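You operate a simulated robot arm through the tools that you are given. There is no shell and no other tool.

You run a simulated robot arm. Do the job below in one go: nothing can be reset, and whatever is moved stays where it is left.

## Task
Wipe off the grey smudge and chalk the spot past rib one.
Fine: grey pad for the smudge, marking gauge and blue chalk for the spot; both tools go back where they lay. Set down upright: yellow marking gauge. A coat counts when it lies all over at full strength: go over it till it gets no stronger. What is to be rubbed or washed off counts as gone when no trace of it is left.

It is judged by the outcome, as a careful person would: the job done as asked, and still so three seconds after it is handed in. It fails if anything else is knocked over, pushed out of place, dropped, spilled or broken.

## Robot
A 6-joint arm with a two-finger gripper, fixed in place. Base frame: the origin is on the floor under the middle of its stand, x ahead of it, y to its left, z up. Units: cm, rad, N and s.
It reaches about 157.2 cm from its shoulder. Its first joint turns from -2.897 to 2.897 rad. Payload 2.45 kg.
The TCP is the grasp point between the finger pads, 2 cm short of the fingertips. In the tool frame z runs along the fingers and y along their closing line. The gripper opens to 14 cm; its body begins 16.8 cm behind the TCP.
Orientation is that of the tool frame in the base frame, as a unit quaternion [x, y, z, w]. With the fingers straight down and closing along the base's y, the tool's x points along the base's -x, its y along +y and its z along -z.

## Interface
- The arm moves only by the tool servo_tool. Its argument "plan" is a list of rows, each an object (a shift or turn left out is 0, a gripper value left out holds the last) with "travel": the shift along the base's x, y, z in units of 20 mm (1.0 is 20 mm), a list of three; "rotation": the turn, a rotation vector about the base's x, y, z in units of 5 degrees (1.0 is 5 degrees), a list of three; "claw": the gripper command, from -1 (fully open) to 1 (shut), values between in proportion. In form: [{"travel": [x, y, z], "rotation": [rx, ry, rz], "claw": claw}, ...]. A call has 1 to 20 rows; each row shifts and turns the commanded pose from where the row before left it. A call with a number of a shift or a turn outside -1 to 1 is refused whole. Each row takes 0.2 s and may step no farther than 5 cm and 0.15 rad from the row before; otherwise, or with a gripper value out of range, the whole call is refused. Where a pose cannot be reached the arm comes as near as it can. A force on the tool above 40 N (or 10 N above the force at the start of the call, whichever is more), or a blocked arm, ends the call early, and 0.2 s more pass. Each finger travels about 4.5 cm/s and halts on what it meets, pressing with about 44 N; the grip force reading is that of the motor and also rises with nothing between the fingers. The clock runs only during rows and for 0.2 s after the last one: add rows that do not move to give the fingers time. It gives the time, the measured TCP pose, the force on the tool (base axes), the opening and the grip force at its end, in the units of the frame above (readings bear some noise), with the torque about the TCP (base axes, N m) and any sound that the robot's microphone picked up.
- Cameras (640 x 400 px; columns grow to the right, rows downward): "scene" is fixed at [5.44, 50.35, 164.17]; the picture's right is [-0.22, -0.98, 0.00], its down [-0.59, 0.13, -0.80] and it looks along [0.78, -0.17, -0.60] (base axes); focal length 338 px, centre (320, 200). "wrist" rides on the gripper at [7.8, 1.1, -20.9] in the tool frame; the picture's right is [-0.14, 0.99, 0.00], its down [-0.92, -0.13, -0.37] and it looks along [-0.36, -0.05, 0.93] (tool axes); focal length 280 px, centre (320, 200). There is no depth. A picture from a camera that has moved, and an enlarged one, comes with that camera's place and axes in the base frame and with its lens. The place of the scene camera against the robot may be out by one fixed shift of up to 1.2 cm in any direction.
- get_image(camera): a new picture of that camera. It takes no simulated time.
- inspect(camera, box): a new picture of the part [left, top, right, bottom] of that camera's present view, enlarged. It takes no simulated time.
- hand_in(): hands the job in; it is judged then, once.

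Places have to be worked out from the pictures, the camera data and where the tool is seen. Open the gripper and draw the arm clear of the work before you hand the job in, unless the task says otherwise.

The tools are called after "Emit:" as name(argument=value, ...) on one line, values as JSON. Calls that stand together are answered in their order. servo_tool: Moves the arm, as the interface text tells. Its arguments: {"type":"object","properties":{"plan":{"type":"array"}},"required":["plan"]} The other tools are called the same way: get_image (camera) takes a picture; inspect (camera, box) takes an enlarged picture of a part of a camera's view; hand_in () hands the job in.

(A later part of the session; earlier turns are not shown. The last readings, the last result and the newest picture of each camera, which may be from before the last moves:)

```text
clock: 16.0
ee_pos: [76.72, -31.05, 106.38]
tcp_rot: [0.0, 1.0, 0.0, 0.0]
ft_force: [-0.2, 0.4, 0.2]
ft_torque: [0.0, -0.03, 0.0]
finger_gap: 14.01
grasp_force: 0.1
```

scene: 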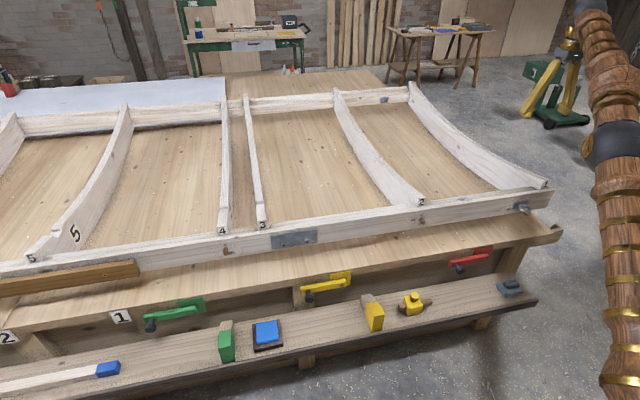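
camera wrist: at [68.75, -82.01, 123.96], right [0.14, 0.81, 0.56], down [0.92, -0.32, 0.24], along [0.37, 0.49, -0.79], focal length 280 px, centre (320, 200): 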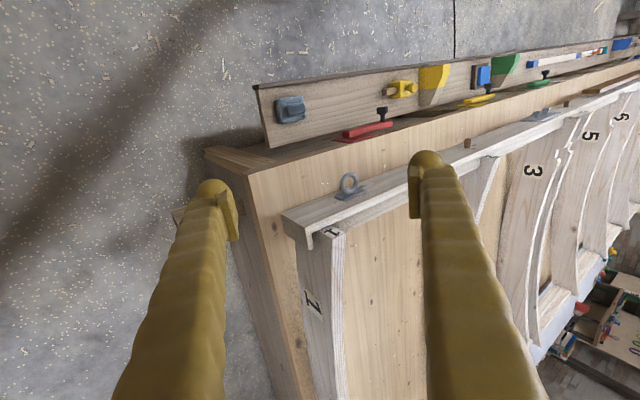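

The tool is upright again at (76.7, -31, 106.4). I take zoomed pictures of the smudge from this pose and from the scene camera.

Emit:
get_image(camera="wrist")

Emit:
inspect(camera="wrist", box=[320, 170, 416, 230])

Emit:
inspect(camera="scene", box=[442, 188, 482, 213])

Emit:
inspect(camera="wrist", box=[180, 10, 420, 160])

Emit:
inspect(camera="wrist", box=[400, 0, 640, 150])

```text
taken
camera wrist: at [68.89, -29.98, 127.2], right [0.14, 0.99, 0.0], down [0.92, -0.13, 0.37], along [0.37, -0.05, -0.93], focal length 280 px, centre (320, 200)
```

wrist: 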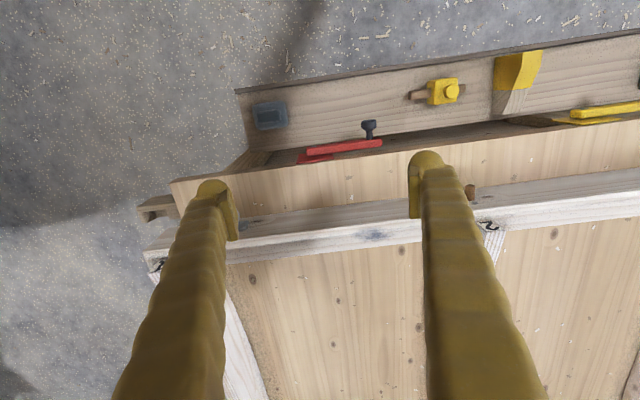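

```text
6.67 times, centred on (368, 200) of wrist
camera zoom: at [68.89, -29.98, 127.2], right [0.14, 0.99, 0.0], down [0.92, -0.13, 0.37], along [0.37, -0.05, -0.93], focal length 1869 px, centre (0, 200)
```

zoom: 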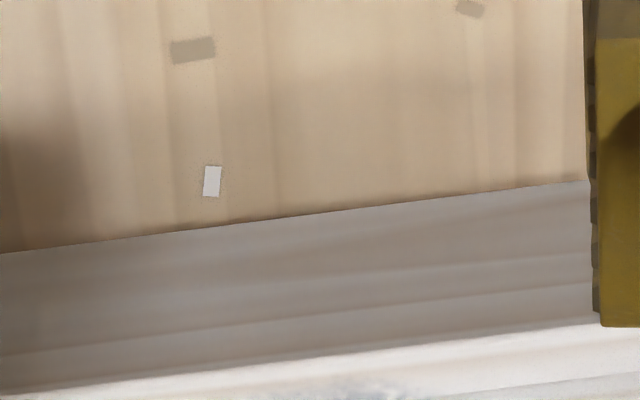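

```text
16.00 times, centred on (462, 200) of scene
camera zoom: at [5.44, 50.35, 164.17], right [-0.22, -0.98, 0.0], down [-0.59, 0.13, -0.8], along [0.78, -0.17, -0.6], focal length 5414 px, centre (-1952, 192)
```

zoom: 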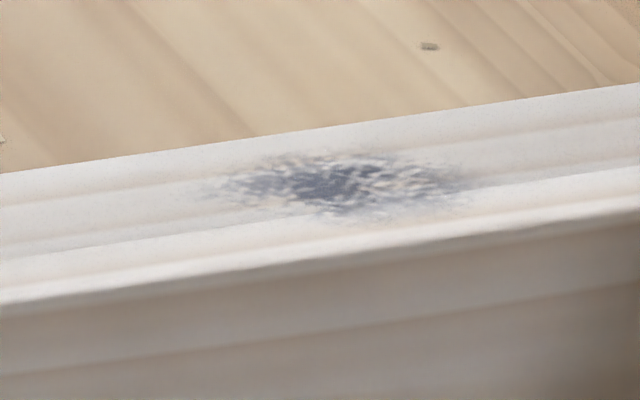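

```text
2.67 times, centred on (300, 85) of wrist
camera zoom: at [68.89, -29.98, 127.2], right [0.14, 0.99, 0.0], down [0.92, -0.13, 0.37], along [0.37, -0.05, -0.93], focal length 748 px, centre (373, 507)
```

zoom: 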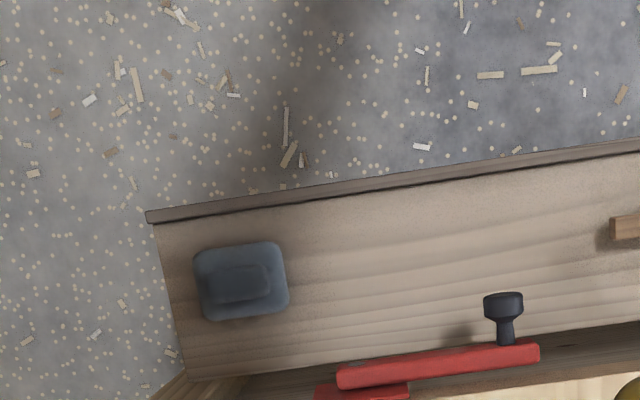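

```text
2.67 times, centred on (520, 75) of wrist
camera zoom: at [68.89, -29.98, 127.2], right [0.14, 0.99, 0.0], down [0.92, -0.13, 0.37], along [0.37, -0.05, -0.93], focal length 748 px, centre (-213, 533)
```

zoom: 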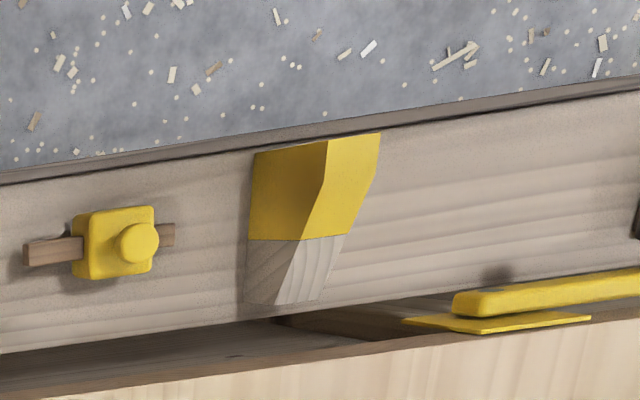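

I zoom the wrist camera lower over the smudge to see the three edges of the rail top.

Emit:
inspect(camera="wrist", box=[328, 205, 424, 265])

Emit:
inspect(camera="wrist", box=[240, 205, 336, 265])

Emit:
inspect(camera="wrist", box=[460, 180, 556, 240])

```text
6.67 times, centred on (376, 235) of wrist
camera zoom: at [68.89, -29.98, 127.2], right [0.14, 0.99, 0.0], down [0.92, -0.13, 0.37], along [0.37, -0.05, -0.93], focal length 1869 px, centre (-53, -33)
```

zoom: 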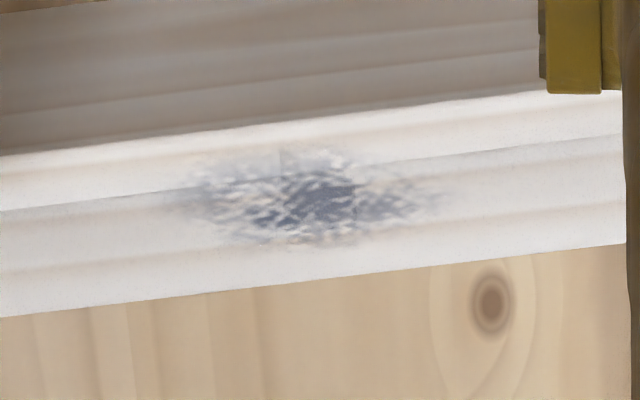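

```text
6.67 times, centred on (288, 235) of wrist
camera zoom: at [68.89, -29.98, 127.2], right [0.14, 0.99, 0.0], down [0.92, -0.13, 0.37], along [0.37, -0.05, -0.93], focal length 1869 px, centre (533, -33)
```

zoom: 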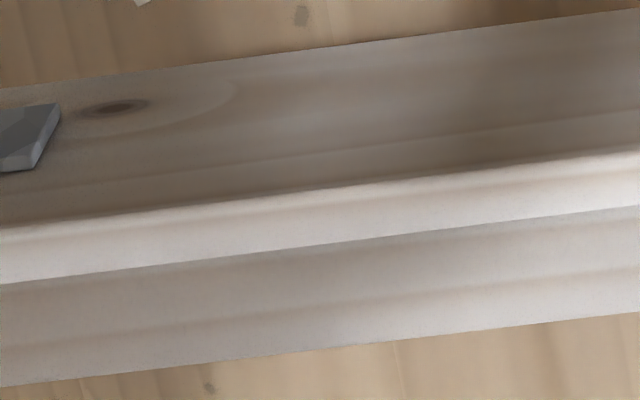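

```text
6.67 times, centred on (508, 210) of wrist
camera zoom: at [68.89, -29.98, 127.2], right [0.14, 0.99, 0.0], down [0.92, -0.13, 0.37], along [0.37, -0.05, -0.93], focal length 1869 px, centre (-933, 133)
```

zoom: 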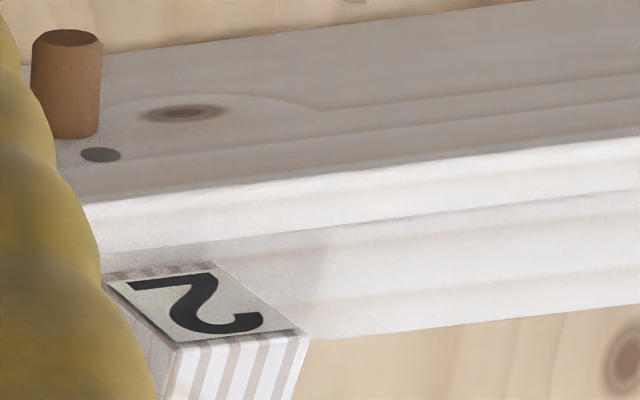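

Triangulating gives: rail top flat, x 88.4–92.4, z about 87–90, smudge at (92, -24.4); pad at (73.7, -43.1); gauge knob about (73.8, -0.9, 59.5). I go above the pad first for a closer look.

Emit:
servo_tool(plan=[{"travel": [-0.095, -0.38, -1]}, {"travel": [-0.095, -0.38, -1]}, {"travel": [-0.095, -0.38, -1]}, {"travel": [-0.095, -0.38, -1]}, {"travel": [-0.095, -0.38, -1]}, {"travel": [-0.095, -0.38, -1]}, {"travel": [-0.095, -0.38, -1]}, {"travel": [-0.095, -0.38, -1]}, {"travel": [-0.095, -0.38, -1]}, {"travel": [-0.095, -0.38, -1]}, {"travel": [-0.095, -0.38, -1]}, {"travel": [-0.095, -0.38, -1]}, {"travel": [-0.095, -0.38, -1]}, {"travel": [-0.095, -0.38, -1]}, {"travel": [-0.095, -0.38, -1]}, {"travel": [-0.095, -0.38, -1]}, {"travel": [0, 0, 0]}])

Emit:
get_image(camera="wrist")

Emit:
get_image(camera="scene")

Emit:
inspect(camera="scene", box=[470, 220, 570, 320])

```text
clock: 19.6
ee_pos: [73.74, -43.08, 74.23]
tcp_rot: [0.001, 1.0, 0.0, 0.0]
ft_force: [-0.1, 0.5, -0.8]
ft_torque: [-0.01, 0.01, -0.01]
finger_gap: 13.97
grasp_force: 0.1
```

```text
taken
camera wrist: at [65.92, -42.21, 95.12], right [0.14, 0.99, 0.0], down [0.92, -0.13, 0.37], along [0.37, -0.05, -0.93], focal length 280 px, centre (320, 200)
```

wrist: 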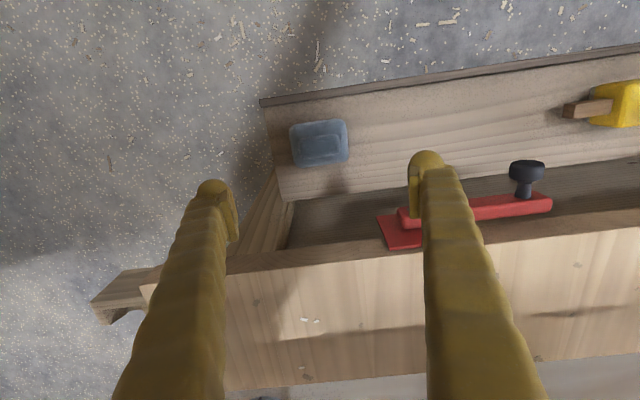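

```text
taken
```

scene: 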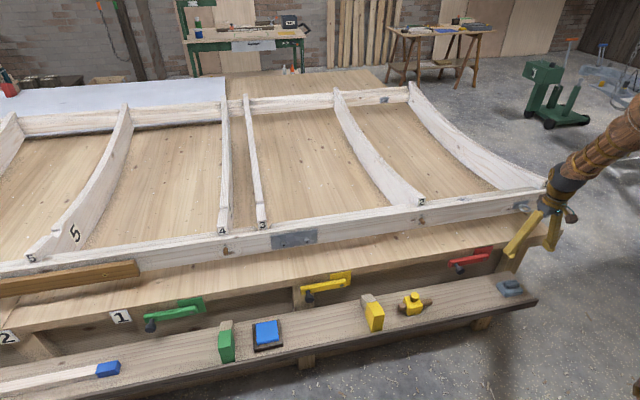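

```text
4.00 times, centred on (520, 270) of scene
camera zoom: at [5.44, 50.35, 164.17], right [-0.22, -0.98, 0.0], down [-0.59, 0.13, -0.8], along [0.78, -0.17, -0.6], focal length 1353 px, centre (-480, -80)
```

zoom: 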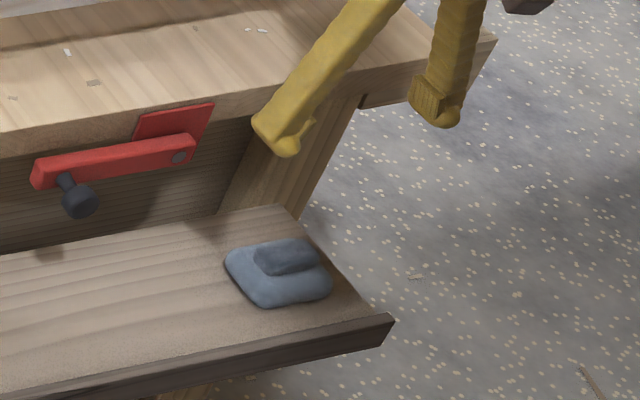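

The pad lies below and slightly to the camera side of the finger gap. I zoom in on it for a closer measurement.

Emit:
inspect(camera="wrist", box=[270, 100, 366, 180])

Emit:
inspect(camera="scene", box=[486, 270, 550, 310])

```text
5.00 times, centred on (318, 140) of wrist
camera zoom: at [65.92, -42.21, 95.12], right [0.14, 0.99, 0.0], down [0.92, -0.13, 0.37], along [0.37, -0.05, -0.93], focal length 1402 px, centre (330, 500)
```

zoom: 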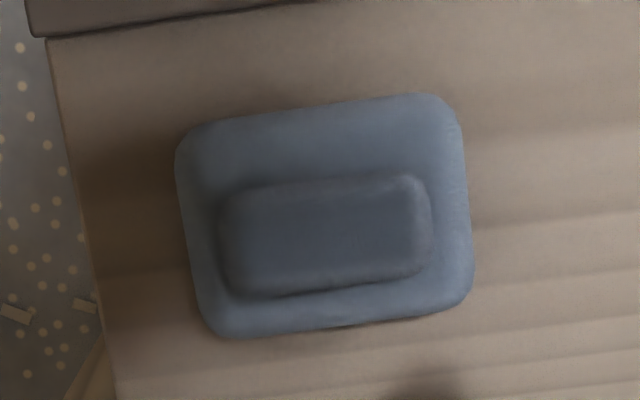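

```text
10.00 times, centred on (518, 290) of scene
camera zoom: at [5.44, 50.35, 164.17], right [-0.22, -0.98, 0.0], down [-0.59, 0.13, -0.8], along [0.78, -0.17, -0.6], focal length 3384 px, centre (-1660, -700)
```

zoom: 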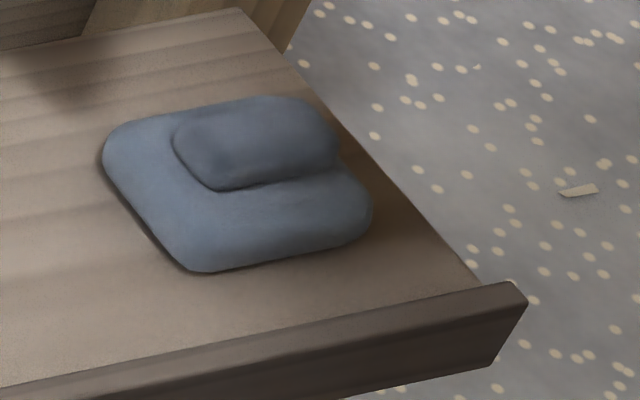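

The handle is about 5.7 cm (y) × 2.8 cm (x), its top near z 57, centred near (73.4, -43.3). I descend to just above it with the fingers half closed, then look again.

Emit:
servo_tool(plan=[{"travel": [0, 0, -1], "claw": -0.3}, {"travel": [-0.1, -0.1, -1]}, {"travel": [0, 0, -1]}, {"travel": [0, 0, -1]}, {"travel": [0, 0, -1]}, {"travel": [0, 0, -1]}, {"travel": [0, 0, -0.6]}, {"travel": [0, 0, 0]}])

Emit:
get_image(camera="wrist")

Emit:
inspect(camera="wrist", box=[240, 110, 400, 210])

Emit:
inspect(camera="scene", box=[470, 250, 566, 310])

```text
clock: 21.4
ee_pos: [73.37, -43.25, 60.97]
tcp_rot: [0.0, 1.0, -0.001, 0.001]
ft_force: [-0.6, 0.4, 0.1]
ft_torque: [0.04, -0.01, 0.02]
finger_gap: 9.13
grasp_force: 0.1
```

```text
taken
camera wrist: at [65.66, -42.27, 81.83], right [0.14, 0.99, 0.0], down [0.92, -0.13, 0.37], along [0.37, -0.05, -0.93], focal length 280 px, centre (320, 200)
```

wrist: 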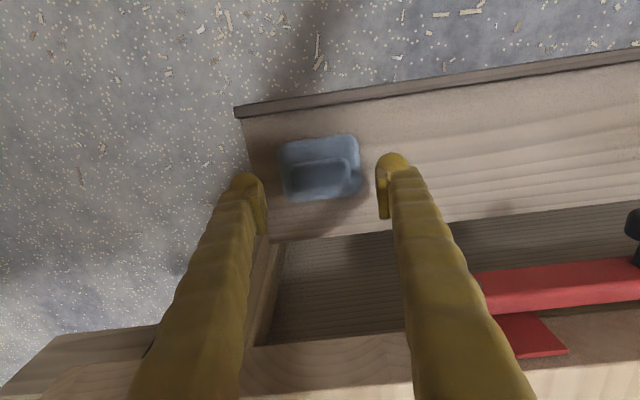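

```text
4.00 times, centred on (320, 160) of wrist
camera zoom: at [65.66, -42.27, 81.83], right [0.14, 0.99, 0.0], down [0.92, -0.13, 0.37], along [0.37, -0.05, -0.93], focal length 1122 px, centre (320, 360)
```

zoom: 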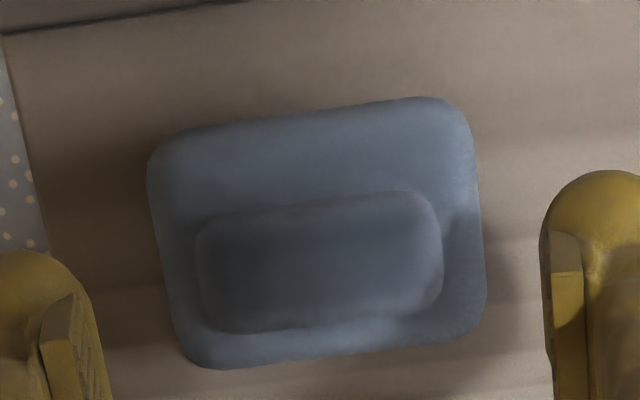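

```text
6.67 times, centred on (518, 280) of scene
camera zoom: at [5.44, 50.35, 164.17], right [-0.22, -0.98, 0.0], down [-0.59, 0.13, -0.8], along [0.78, -0.17, -0.6], focal length 2256 px, centre (-1000, -333)
```

zoom: 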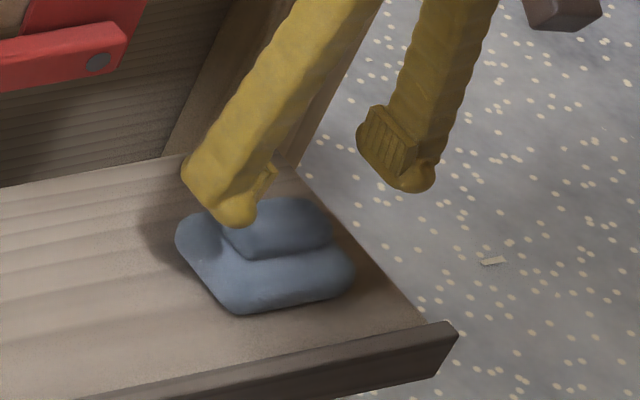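

The handle is centred at about (73.5, -43.3) with mid-height near z 55. I narrow the fingers to 7.5 cm and descend to TCP 58, watching the force.

Emit:
servo_tool(plan=[{"travel": [0, 0, 0], "claw": -0.05}, {"travel": [0, 0, -0.5]}, {"travel": [0, 0, -0.5]}, {"travel": [0, 0, -0.5]}, {"travel": [0, 0, 0]}])

Emit:
inspect(camera="wrist", box=[240, 110, 400, 210])

Emit:
inspect(camera="scene", box=[486, 260, 550, 300])

```text
clock: 22.6
ee_pos: [73.26, -43.43, 57.97]
tcp_rot: [0.0, 1.0, 0.0, 0.001]
ft_force: [0.4, 0.0, 0.3]
ft_torque: [0.03, 0.02, -0.02]
finger_gap: 7.35
grasp_force: 0.1
```

```text
4.00 times, centred on (320, 160) of wrist
camera zoom: at [65.58, -42.35, 78.88], right [0.14, 0.99, 0.0], down [0.92, -0.13, 0.37], along [0.37, -0.05, -0.93], focal length 1122 px, centre (320, 360)
```

zoom: 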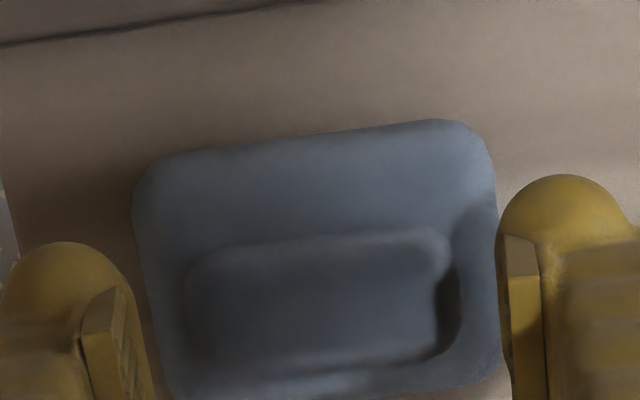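

```text
10.00 times, centred on (518, 280) of scene
camera zoom: at [5.44, 50.35, 164.17], right [-0.22, -0.98, 0.0], down [-0.59, 0.13, -0.8], along [0.78, -0.17, -0.6], focal length 3384 px, centre (-1660, -600)
```

zoom: 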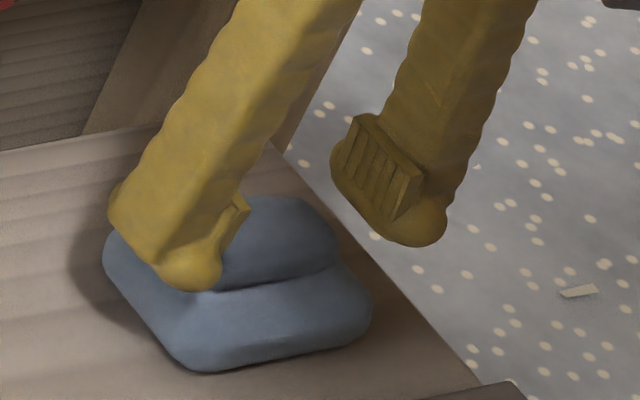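

The fingers straddle the handle well centred. I lower 1.2 cm more and check for contact before closing.

Emit:
servo_tool(plan=[{"travel": [0.1, 0, -0.2]}, {"travel": [0, 0, -0.2]}, {"travel": [0, 0, -0.2]}, {"travel": [0, 0, 0]}])

Emit:
inspect(camera="scene", box=[486, 260, 550, 300])

Emit:
inspect(camera="wrist", box=[240, 110, 400, 210])

```text
clock: 23.6
ee_pos: [73.5, -43.39, 56.81]
tcp_rot: [0.0, 1.0, 0.001, 0.001]
ft_force: [0.7, -0.6, -0.1]
ft_torque: [-0.01, -0.02, 0.02]
finger_gap: 7.32
grasp_force: 0.0
```

```text
10.00 times, centred on (518, 280) of scene
camera zoom: at [5.44, 50.35, 164.17], right [-0.22, -0.98, 0.0], down [-0.59, 0.13, -0.8], along [0.78, -0.17, -0.6], focal length 3384 px, centre (-1660, -600)
```

zoom: 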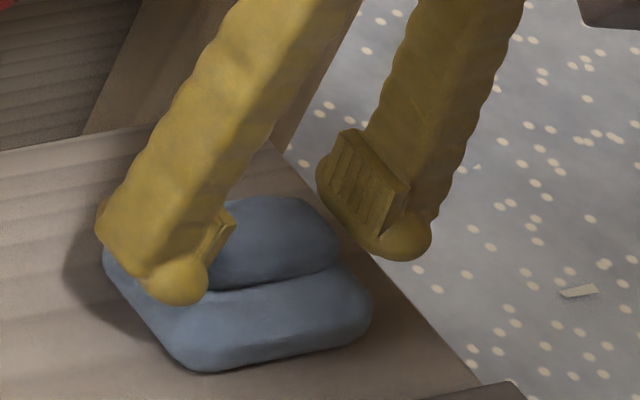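

```text
4.00 times, centred on (320, 160) of wrist
camera zoom: at [65.84, -42.38, 77.7], right [0.14, 0.99, 0.0], down [0.92, -0.13, 0.37], along [0.37, -0.05, -0.93], focal length 1122 px, centre (320, 360)
```

zoom: 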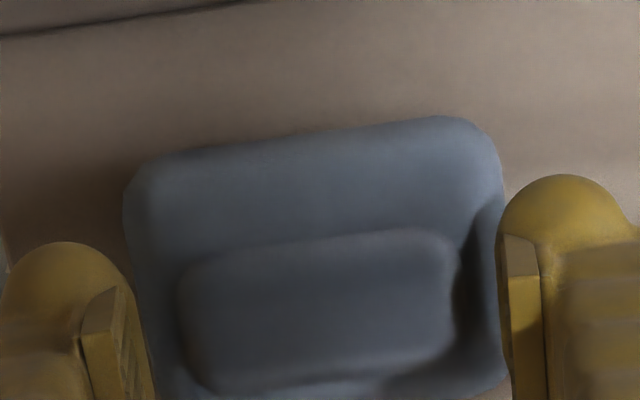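

No contact yet at TCP 56.8. I continue down in small steps to get the finger pads well onto the handle.

Emit:
servo_tool(plan=[{"travel": [0, 0, -0.15]}, {"travel": [0, 0, -0.15]}, {"travel": [0, 0, 0]}])

Emit:
inspect(camera="scene", box=[486, 260, 550, 300])

```text
clock: 24.4
ee_pos: [73.61, -43.45, 56.2]
tcp_rot: [0.0, 1.0, -0.001, 0.001]
ft_force: [1.1, -0.2, 9.7]
ft_torque: [0.38, -0.03, -0.01]
finger_gap: 7.4
grasp_force: 0.0
```

```text
10.00 times, centred on (518, 280) of scene
camera zoom: at [5.44, 50.35, 164.17], right [-0.22, -0.98, 0.0], down [-0.59, 0.13, -0.8], along [0.78, -0.17, -0.6], focal length 3384 px, centre (-1660, -600)
```

zoom: 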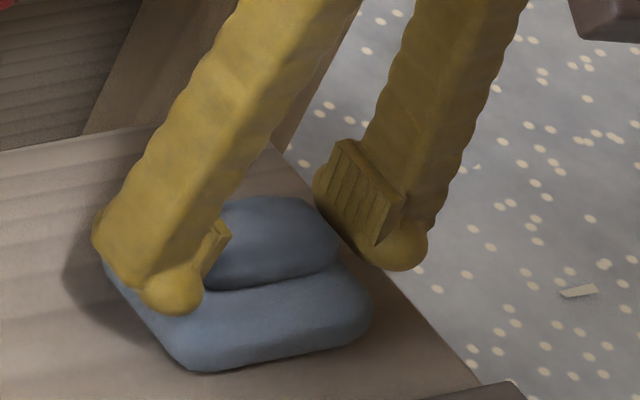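

Contact with the pad body felt at TCP 56.2 (about 10 N), so the body's top is near z 54.2. I raise 2–3 mm and close on the handle.

Emit:
servo_tool(plan=[{"travel": [0, 0, 0.12]}, {"travel": [0, 0, 0], "claw": 1}, {"travel": [0, 0, 0]}, {"travel": [0, 0, 0]}, {"travel": [0, 0, 0]}, {"travel": [0, 0, 0]}])

Emit:
inspect(camera="scene", box=[486, 260, 550, 300])

Emit:
inspect(camera="wrist", box=[240, 110, 400, 210])

```text
clock: 25.8
ee_pos: [73.52, -43.46, 56.63]
tcp_rot: [0.0, 1.0, 0.0, 0.0]
ft_force: [-0.6, -0.4, -0.5]
ft_torque: [0.01, 0.01, 0.01]
finger_gap: 5.84
grasp_force: 44.1
```

```text
10.00 times, centred on (518, 280) of scene
camera zoom: at [5.44, 50.35, 164.17], right [-0.22, -0.98, 0.0], down [-0.59, 0.13, -0.8], along [0.78, -0.17, -0.6], focal length 3384 px, centre (-1660, -600)
```

zoom: 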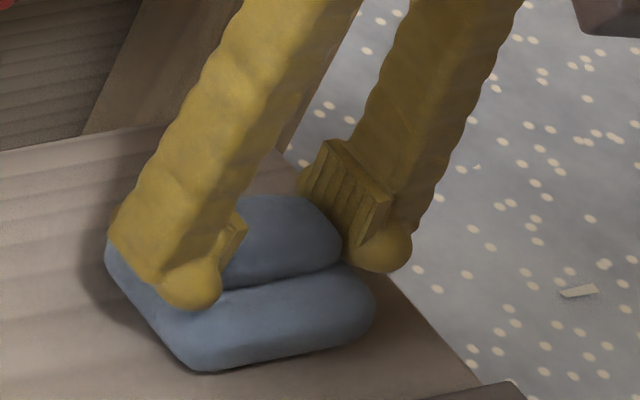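

```text
4.00 times, centred on (320, 160) of wrist
camera zoom: at [65.8, -42.39, 77.36], right [0.14, 0.99, 0.0], down [0.92, -0.13, 0.37], along [0.37, -0.05, -0.93], focal length 1122 px, centre (320, 360)
```

zoom: 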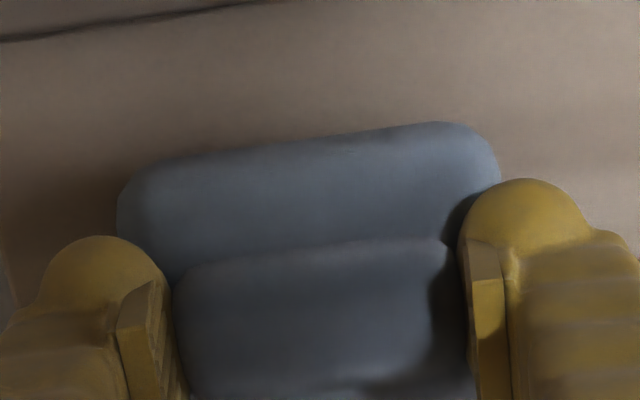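

The handle is held (gap 5.84 cm, 44 N) at TCP (73.5, -43.45, 56.5) — I'll return it there. I lift straight up and check.

Emit:
servo_tool(plan=[{"travel": [0, 0, 0.5]}, {"travel": [0, 0, 1]}, {"travel": [0, 0, 1]}, {"travel": [0, 0, 1]}, {"travel": [0, 0, 1]}, {"travel": [0, 0, 1]}, {"travel": [0, 0, 0]}])

Emit:
inspect(camera="scene", box=[470, 210, 566, 310])

Emit:
get_image(camera="wrist")

```text
clock: 27.4
ee_pos: [73.72, -43.59, 67.31]
tcp_rot: [0.0, 1.0, -0.001, 0.001]
ft_force: [-0.5, -0.4, -1.1]
ft_torque: [0.01, -0.03, 0.0]
finger_gap: 5.84
grasp_force: 44.5
```

```text
4.00 times, centred on (518, 260) of scene
camera zoom: at [5.44, 50.35, 164.17], right [-0.22, -0.98, 0.0], down [-0.59, 0.13, -0.8], along [0.78, -0.17, -0.6], focal length 1353 px, centre (-472, -40)
```

zoom: 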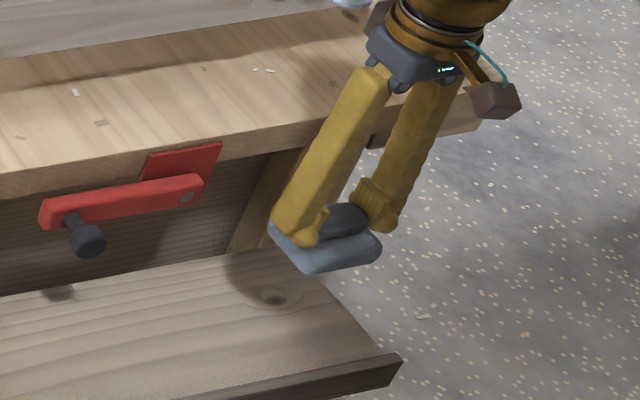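

```text
taken
camera wrist: at [66.02, -42.41, 88.19], right [0.14, 0.99, 0.0], down [0.92, -0.13, 0.37], along [0.37, -0.05, -0.93], focal length 280 px, centre (320, 200)
```

wrist: 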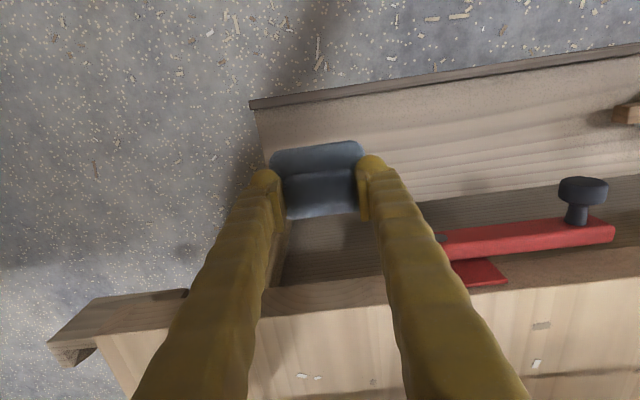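

Pad lifted cleanly; a knot on the shelf marks its old place. I raise to z≈105 and then travel to above the smudge.

Emit:
servo_tool(plan=[{"travel": [0, 0, 1]}, {"travel": [0, 0, 1]}, {"travel": [0, 0, 1]}, {"travel": [0, 0, 1]}, {"travel": [0, 0, 1]}, {"travel": [0, 0, 1]}, {"travel": [0, 0, 1]}, {"travel": [0, 0, 1]}, {"travel": [0, 0, 1]}, {"travel": [0, 0, 1]}, {"travel": [0, 0, 1]}, {"travel": [0, 0, 1]}, {"travel": [0, 0, 1]}, {"travel": [0, 0, 1]}, {"travel": [0, 0, 1]}, {"travel": [0, 0, 1]}, {"travel": [0, 0, 1]}, {"travel": [0, 0, 1]}, {"travel": [0, 0, 0.5]}])

Emit:
servo_tool(plan=[{"travel": [0.91, 0.96, 0]}, {"travel": [0.91, 0.96, 0]}, {"travel": [0.91, 0.96, 0]}, {"travel": [0.91, 0.96, 0]}, {"travel": [0.91, 0.96, 0]}, {"travel": [0.91, 0.96, 0]}, {"travel": [0.91, 0.96, 0]}, {"travel": [0.91, 0.96, 0]}, {"travel": [0.91, 0.96, 0]}, {"travel": [0.91, 0.96, 0]}, {"travel": [0, 0, -0.5]}, {"travel": [0, 0, -0.5]}, {"travel": [0, 0, -0.5]}, {"travel": [0, 0, 0]}])

Emit:
get_image(camera="wrist")

Emit:
inspect(camera="scene", box=[400, 130, 528, 210])

```text
clock: 31.4
ee_pos: [73.52, -43.44, 104.41]
tcp_rot: [0.0, 1.0, 0.001, 0.0]
ft_force: [0.8, 1.1, -0.2]
ft_torque: [-0.01, -0.03, 0.02]
finger_gap: 5.83
grasp_force: 43.5
```

```text
clock: 34.4
ee_pos: [91.8, -24.25, 101.48]
tcp_rot: [0.0, 1.0, 0.0, 0.0]
ft_force: [-0.1, 0.3, -0.6]
ft_torque: [-0.01, 0.0, 0.01]
finger_gap: 5.85
grasp_force: 43.9
```

```text
taken
camera wrist: at [84.11, -23.17, 122.28], right [0.14, 0.99, 0.0], down [0.92, -0.13, 0.37], along [0.37, -0.05, -0.93], focal length 280 px, centre (320, 200)
```

wrist: 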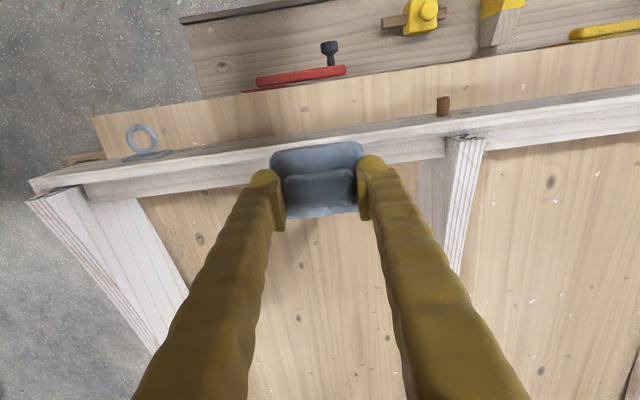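

```text
5.00 times, centred on (464, 170) of scene
camera zoom: at [5.44, 50.35, 164.17], right [-0.22, -0.98, 0.0], down [-0.59, 0.13, -0.8], along [0.78, -0.17, -0.6], focal length 1692 px, centre (-400, 350)
```

zoom: 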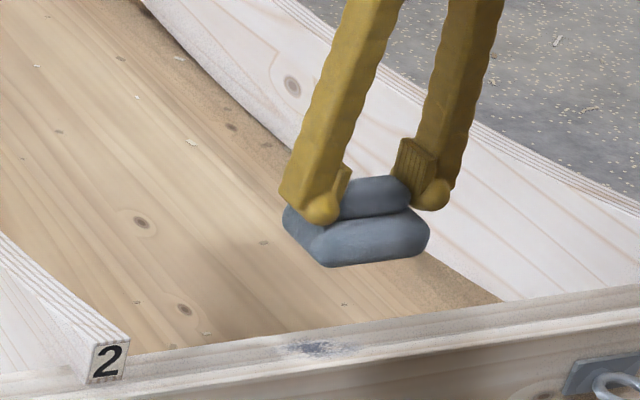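

Pad hovers above the smudge. I descend most of the way, stopping around 1–2 cm above the estimated contact height.

Emit:
servo_tool(plan=[{"travel": [0, 0, -0.7]}, {"travel": [0, 0, -0.7]}, {"travel": [0, 0, -0.7]}, {"travel": [0, 0, -0.7]}, {"travel": [0, 0, -0.5]}, {"travel": [0, 0, 0]}])

Emit:
inspect(camera="wrist", box=[220, 100, 420, 225])

Emit:
inspect(camera="scene", box=[416, 160, 512, 220])

```text
clock: 35.8
ee_pos: [91.74, -24.14, 94.91]
tcp_rot: [-0.001, 1.0, 0.0, 0.0]
ft_force: [0.3, 0.6, -0.3]
ft_torque: [0.06, 0.02, -0.02]
finger_gap: 5.85
grasp_force: 44.4
```

```text
3.20 times, centred on (320, 162) of wrist
camera zoom: at [84.05, -23.03, 115.81], right [0.14, 0.99, 0.0], down [0.92, -0.13, 0.37], along [0.37, -0.05, -0.93], focal length 897 px, centre (320, 320)
```

zoom: 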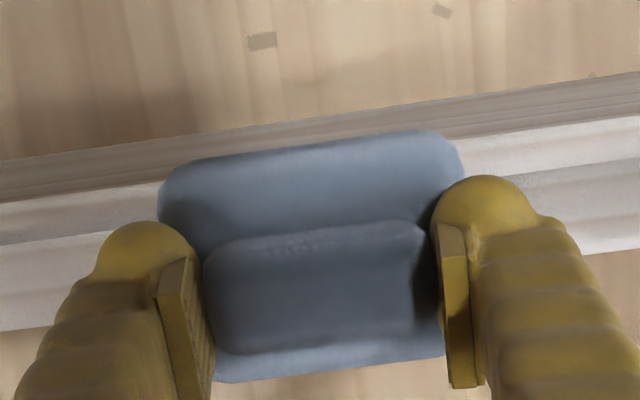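

```text
6.67 times, centred on (464, 190) of scene
camera zoom: at [5.44, 50.35, 164.17], right [-0.22, -0.98, 0.0], down [-0.59, 0.13, -0.8], along [0.78, -0.17, -0.6], focal length 2256 px, centre (-640, 267)
```

zoom: 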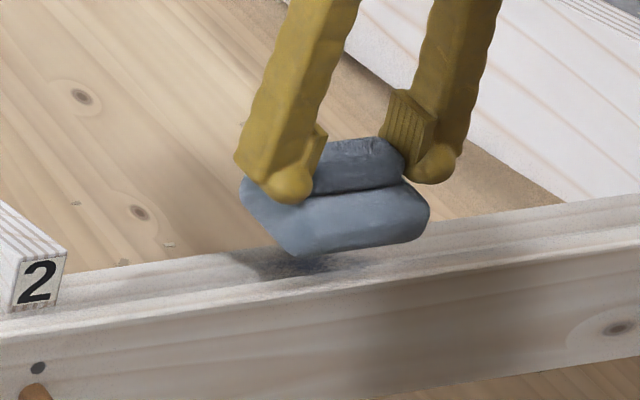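

Pad is about 2 cm above the rail and well over the smudge. I descend in 3 mm steps until contact.

Emit:
servo_tool(plan=[{"travel": [0, 0, -0.2]}, {"travel": [0, 0, -0.2]}, {"travel": [0, 0, -0.2]}, {"travel": [0, 0, 0]}])

Emit:
servo_tool(plan=[{"travel": [0, 0, -0.15]}, {"travel": [0, 0, -0.15]}, {"travel": [0, 0, 0]}])

Emit:
inspect(camera="scene", box=[416, 160, 512, 220])

```text
clock: 36.8
ee_pos: [91.87, -24.09, 93.67]
tcp_rot: [0.001, 1.0, 0.0, 0.001]
ft_force: [0.1, 0.2, -0.2]
ft_torque: [-0.02, 0.02, 0.01]
finger_gap: 5.86
grasp_force: 44.1
```

```text
clock: 37.6
ee_pos: [91.89, -24.1, 92.93]
tcp_rot: [0.0, 1.0, 0.0, 0.0]
ft_force: [0.5, 1.0, -1.3]
ft_torque: [0.02, 0.02, -0.03]
finger_gap: 5.84
grasp_force: 43.7
```

```text
6.67 times, centred on (464, 190) of scene
camera zoom: at [5.44, 50.35, 164.17], right [-0.22, -0.98, 0.0], down [-0.59, 0.13, -0.8], along [0.78, -0.17, -0.6], focal length 2256 px, centre (-640, 267)
```

zoom: 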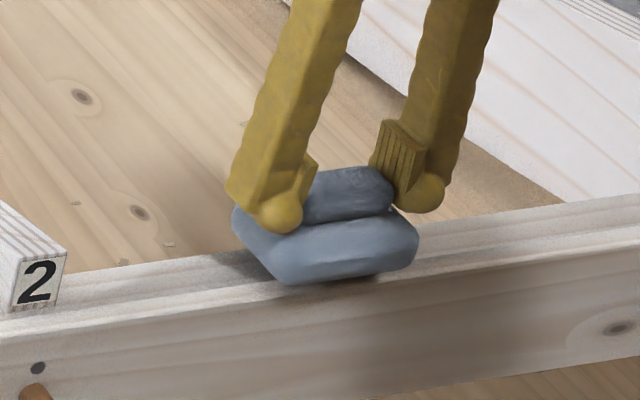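

Nearly touching. I continue down in 2 mm steps.

Emit:
servo_tool(plan=[{"travel": [0, 0, -0.1]}, {"travel": [0, 0, 0]}])

Emit:
servo_tool(plan=[{"travel": [0, 0, -0.1]}, {"travel": [0, 0, 0]}])

Emit:
servo_tool(plan=[{"travel": [0, 0, -0.1]}, {"travel": [0, 0, 0]}])

```text
clock: 38.2
ee_pos: [91.92, -23.98, 92.76]
tcp_rot: [0.001, 1.0, 0.0, 0.001]
ft_force: [0.2, 0.1, -1.4]
ft_torque: [-0.03, 0.02, 0.01]
finger_gap: 5.85
grasp_force: 43.8
```

```text
clock: 38.8
ee_pos: [91.79, -24.02, 92.7]
tcp_rot: [0.0, 1.0, -0.001, 0.002]
ft_force: [0.3, 0.0, -0.7]
ft_torque: [-0.01, -0.01, 0.03]
finger_gap: 5.83
grasp_force: 44.5
```

```text
clock: 39.4
ee_pos: [91.76, -24.13, 92.51]
tcp_rot: [0.0, 1.0, 0.0, 0.001]
ft_force: [-0.1, 0.3, -0.3]
ft_torque: [-0.01, -0.01, 0.0]
finger_gap: 5.84
grasp_force: 44.1
```

No contact at TCP 92.5 yet; I keep lowering.

Emit:
servo_tool(plan=[{"travel": [0, 0, -0.1]}, {"travel": [0, 0, 0]}])

Emit:
servo_tool(plan=[{"travel": [0, 0, -0.1]}, {"travel": [0, 0, 0]}])

Emit:
servo_tool(plan=[{"travel": [0, 0, -0.1]}, {"travel": [0, 0, 0]}])

Emit:
inspect(camera="scene", box=[416, 160, 512, 220])

```text
clock: 40.0
ee_pos: [91.78, -24.08, 92.23]
tcp_rot: [0.0, 1.0, -0.001, 0.001]
ft_force: [0.4, 0.3, -1.6]
ft_torque: [-0.02, -0.03, -0.01]
finger_gap: 5.85
grasp_force: 43.7
```

```text
clock: 40.6
ee_pos: [91.68, -24.07, 92.02]
tcp_rot: [0.0, 1.0, 0.0, 0.002]
ft_force: [0.9, 0.5, -0.9]
ft_torque: [0.03, 0.03, 0.0]
finger_gap: 5.85
grasp_force: 43.8
```

```text
clock: 41.2
ee_pos: [91.87, -24.24, 91.93]
tcp_rot: [0.0, 1.0, 0.0, 0.0]
ft_force: [-5.9, 7.3, 18.1]
ft_torque: [0.26, 0.34, -0.01]
finger_gap: 5.83
grasp_force: 44.5
```

```text
6.67 times, centred on (464, 190) of scene
camera zoom: at [5.44, 50.35, 164.17], right [-0.22, -0.98, 0.0], down [-0.59, 0.13, -0.8], along [0.78, -0.17, -0.6], focal length 2256 px, centre (-640, 267)
```

zoom: 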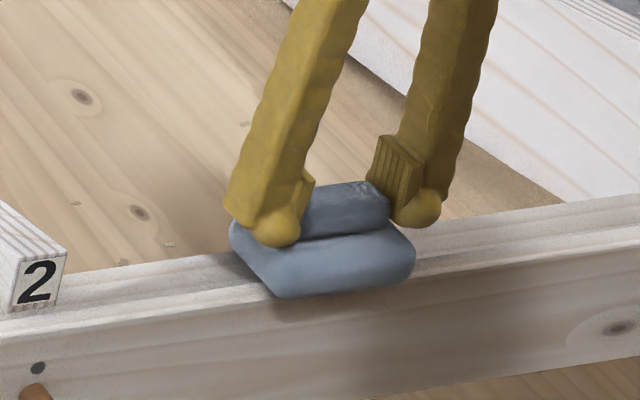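

Contact at TCP z≈91.9 with 18 N pressing. I wipe with strokes of ±3 cm along the rail, watching the force.

Emit:
servo_tool(plan=[{"travel": [0, 0.4, 0]}, {"travel": [0, 0.4, 0]}, {"travel": [0, 0.4, 0]}, {"travel": [0, 0, 0]}])

```text
clock: 42.4
ee_pos: [91.77, -21.77, 91.97]
tcp_rot: [0.0, 1.0, -0.001, 0.002]
ft_force: [-3.3, -0.5, 6.2]
ft_torque: [0.22, 0.18, 0.12]
finger_gap: 5.84
grasp_force: 43.8
stopped in row 4: the force on the tool passed its limit at 41 N (the readings are from after the stop); the commanded pose is now the measured one
```

The limit was briefly passed; the pose re-based and the press is now about 6 N. I continue with gentler strokes.

Emit:
servo_tool(plan=[{"travel": [0, -0.3, 0]}, {"travel": [0, -0.3, 0]}, {"travel": [0, -0.3, 0]}, {"travel": [0, -0.3, 0]}, {"travel": [0, -0.3, 0]}, {"travel": [0, 0, 0]}])

Emit:
inspect(camera="scene", box=[416, 160, 512, 220])

```text
clock: 43.8
ee_pos: [91.85, -25.0, 91.91]
tcp_rot: [0.0, 1.0, -0.002, 0.002]
ft_force: [2.6, 6.3, 14.3]
ft_torque: [0.09, -0.03, 0.02]
finger_gap: 5.85
grasp_force: 44.0
```

```text
6.67 times, centred on (464, 190) of scene
camera zoom: at [5.44, 50.35, 164.17], right [-0.22, -0.98, 0.0], down [-0.59, 0.13, -0.8], along [0.78, -0.17, -0.6], focal length 2256 px, centre (-640, 267)
```

zoom: 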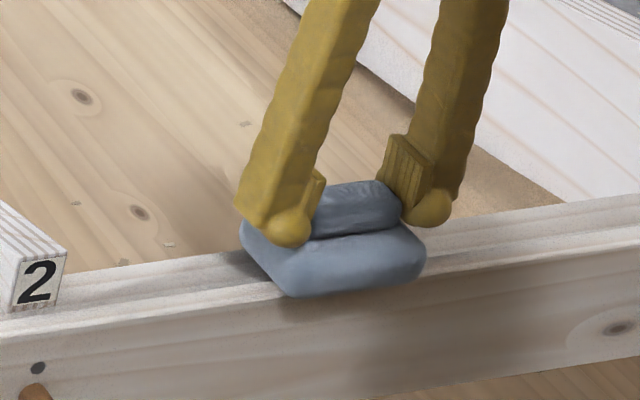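

Stroke works at about 14 N. I continue with back-and-forth strokes over the whole smudge (y −28 to −21).

Emit:
servo_tool(plan=[{"travel": [0, -0.4, 0]}, {"travel": [0, -0.4, 0]}, {"travel": [0, -0.4, 0]}, {"travel": [0, -0.4, 0]}, {"travel": [0, 0.4, 0]}, {"travel": [0, 0.4, 0]}, {"travel": [0, 0.4, 0]}, {"travel": [0, 0.4, 0]}, {"travel": [0, 0.4, 0]}, {"travel": [0, 0.4, 0]}, {"travel": [0, 0.4, 0]}, {"travel": [0, 0.4, 0]}, {"travel": [0, 0, 0]}])

Emit:
inspect(camera="scene", box=[416, 160, 512, 220])

```text
clock: 46.6
ee_pos: [91.7, -21.59, 91.98]
tcp_rot: [0.0, 1.0, -0.001, 0.001]
ft_force: [2.3, -3.7, 11.8]
ft_torque: [-0.09, -0.05, 0.03]
finger_gap: 5.83
grasp_force: 44.3
```

```text
6.67 times, centred on (464, 190) of scene
camera zoom: at [5.44, 50.35, 164.17], right [-0.22, -0.98, 0.0], down [-0.59, 0.13, -0.8], along [0.78, -0.17, -0.6], focal length 2256 px, centre (-640, 267)
```

zoom: 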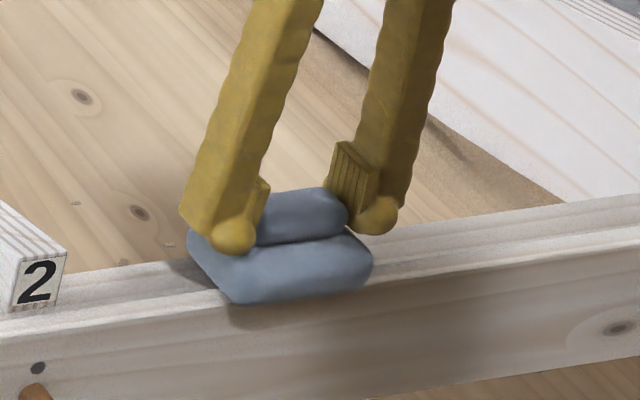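

Good steady strokes at ~12 N. I do two more full cycles, then will lift to look.

Emit:
servo_tool(plan=[{"travel": [0, -0.4, 0]}, {"travel": [0, -0.4, 0]}, {"travel": [0, -0.4, 0]}, {"travel": [0, -0.4, 0]}, {"travel": [0, -0.4, 0]}, {"travel": [0, -0.4, 0]}, {"travel": [0, -0.4, 0]}, {"travel": [0, -0.4, 0]}, {"travel": [0, 0.4, 0]}, {"travel": [0, 0.4, 0]}, {"travel": [0, 0.4, 0]}, {"travel": [0, 0.4, 0]}, {"travel": [0, 0.4, 0]}, {"travel": [0, 0.4, 0]}, {"travel": [0, 0.4, 0]}, {"travel": [0, 0.4, 0]}])

Emit:
servo_tool(plan=[{"travel": [0, -0.4, 0]}, {"travel": [0, -0.4, 0]}, {"travel": [0, -0.4, 0]}, {"travel": [0, -0.4, 0]}, {"travel": [0, -0.4, 0]}, {"travel": [0, -0.4, 0]}, {"travel": [0, -0.4, 0]}, {"travel": [0, -0.4, 0]}, {"travel": [0, 0.4, 0]}, {"travel": [0, 0.4, 0]}, {"travel": [0, 0.4, 0]}, {"travel": [0, 0.4, 0]}, {"travel": [0, 0.4, 0]}, {"travel": [0, 0.4, 0]}, {"travel": [0, 0.4, 0]}, {"travel": [0, 0.4, 0]}])

Emit:
inspect(camera="scene", box=[416, 160, 512, 220])

```text
clock: 50.0
ee_pos: [91.77, -21.65, 91.91]
tcp_rot: [0.0, 1.0, -0.001, 0.003]
ft_force: [3.3, -12.2, 30.7]
ft_torque: [-0.14, 0.02, 0.15]
finger_gap: 5.82
grasp_force: 43.9
```

```text
clock: 53.4
ee_pos: [91.72, -21.59, 91.92]
tcp_rot: [-0.001, 1.0, -0.001, 0.002]
ft_force: [0.5, -1.6, 5.5]
ft_torque: [0.0, -0.04, 0.09]
finger_gap: 5.84
grasp_force: 44.0
```

```text
6.67 times, centred on (464, 190) of scene
camera zoom: at [5.44, 50.35, 164.17], right [-0.22, -0.98, 0.0], down [-0.59, 0.13, -0.8], along [0.78, -0.17, -0.6], focal length 2256 px, centre (-640, 267)
```

zoom: 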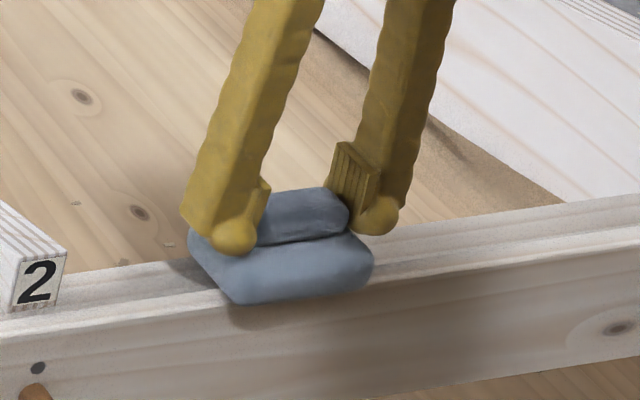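

Now I lift the pad about 8 cm and move it aside to inspect the wiped place from the scene camera.

Emit:
servo_tool(plan=[{"travel": [0, 0, 0.5]}, {"travel": [0, 0, 1]}, {"travel": [0, 0, 1]}, {"travel": [0, 0, 1]}, {"travel": [0, 0, 1]}, {"travel": [-1, 0, 0]}, {"travel": [-1, 0, 0]}, {"travel": [-1, 0, 0]}, {"travel": [-1, 0, 0]}, {"travel": [0, 0, 0]}])

Emit:
inspect(camera="scene", box=[432, 185, 496, 225])

Emit:
get_image(camera="wrist")

```text
clock: 55.6
ee_pos: [83.85, -21.51, 100.92]
tcp_rot: [-0.001, 1.0, -0.001, 0.002]
ft_force: [-1.0, 0.0, -1.0]
ft_torque: [0.02, -0.04, -0.01]
finger_gap: 5.84
grasp_force: 43.9
```

```text
10.00 times, centred on (464, 205) of scene
camera zoom: at [5.44, 50.35, 164.17], right [-0.22, -0.98, 0.0], down [-0.59, 0.13, -0.8], along [0.78, -0.17, -0.6], focal length 3384 px, centre (-1120, 150)
```

zoom: 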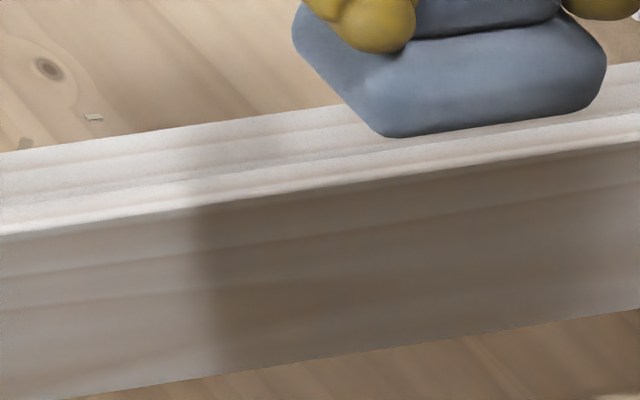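

```text
taken
camera wrist: at [76.12, -20.37, 121.81], right [0.14, 0.99, 0.0], down [0.92, -0.13, 0.37], along [0.37, -0.05, -0.93], focal length 280 px, centre (320, 200)
```

wrist: 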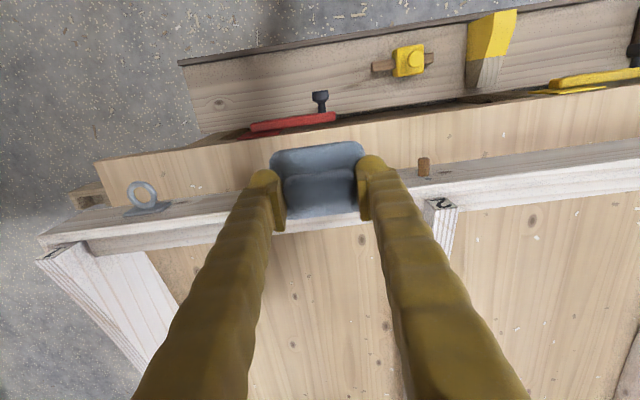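

The pad still hides part of the place; I raise it higher and toward the robot to see.

Emit:
servo_tool(plan=[{"travel": [-1, 0, 1]}, {"travel": [-1, 0, 1]}, {"travel": [0, -1, 1]}, {"travel": [0, -1, 1]}, {"travel": [0, -1, 1]}, {"travel": [0, -1, 1]}, {"travel": [0, -1, 1]}, {"travel": [0, 0, 0]}])

Emit:
inspect(camera="scene", box=[432, 185, 496, 225])

Emit:
get_image(camera="wrist")

Emit:
inspect(camera="scene", box=[446, 190, 478, 210])

```text
clock: 57.4
ee_pos: [79.85, -31.67, 115.01]
tcp_rot: [0.0, 1.0, -0.001, 0.002]
ft_force: [0.4, 0.8, -0.9]
ft_torque: [-0.01, -0.01, 0.0]
finger_gap: 5.83
grasp_force: 44.3
```

```text
10.00 times, centred on (464, 205) of scene
camera zoom: at [5.44, 50.35, 164.17], right [-0.22, -0.98, 0.0], down [-0.59, 0.13, -0.8], along [0.78, -0.17, -0.6], focal length 3384 px, centre (-1120, 150)
```

zoom: 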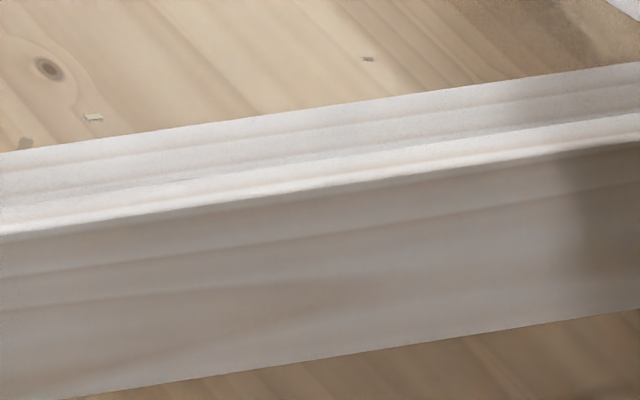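

```text
taken
camera wrist: at [72.14, -30.58, 135.87], right [0.14, 0.99, 0.0], down [0.92, -0.13, 0.37], along [0.37, -0.05, -0.93], focal length 280 px, centre (320, 200)
```

wrist: 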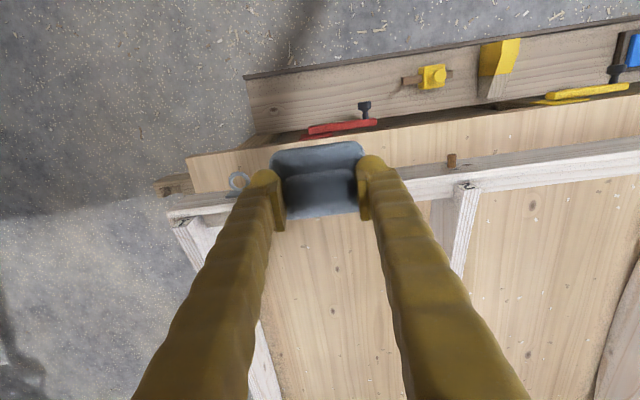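

```text
16.00 times, centred on (462, 200) of scene
camera zoom: at [5.44, 50.35, 164.17], right [-0.22, -0.98, 0.0], down [-0.59, 0.13, -0.8], along [0.78, -0.17, -0.6], focal length 5414 px, centre (-1952, 200)
```

zoom: 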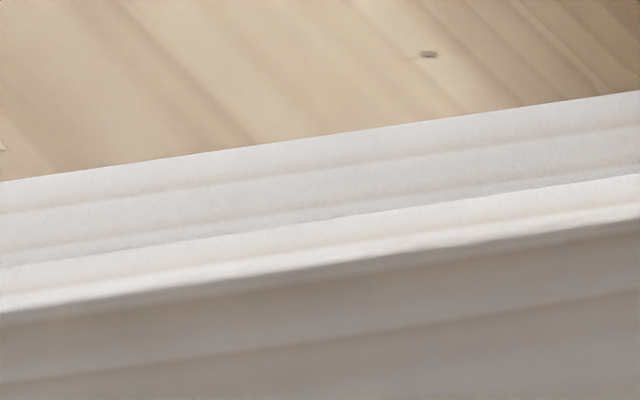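

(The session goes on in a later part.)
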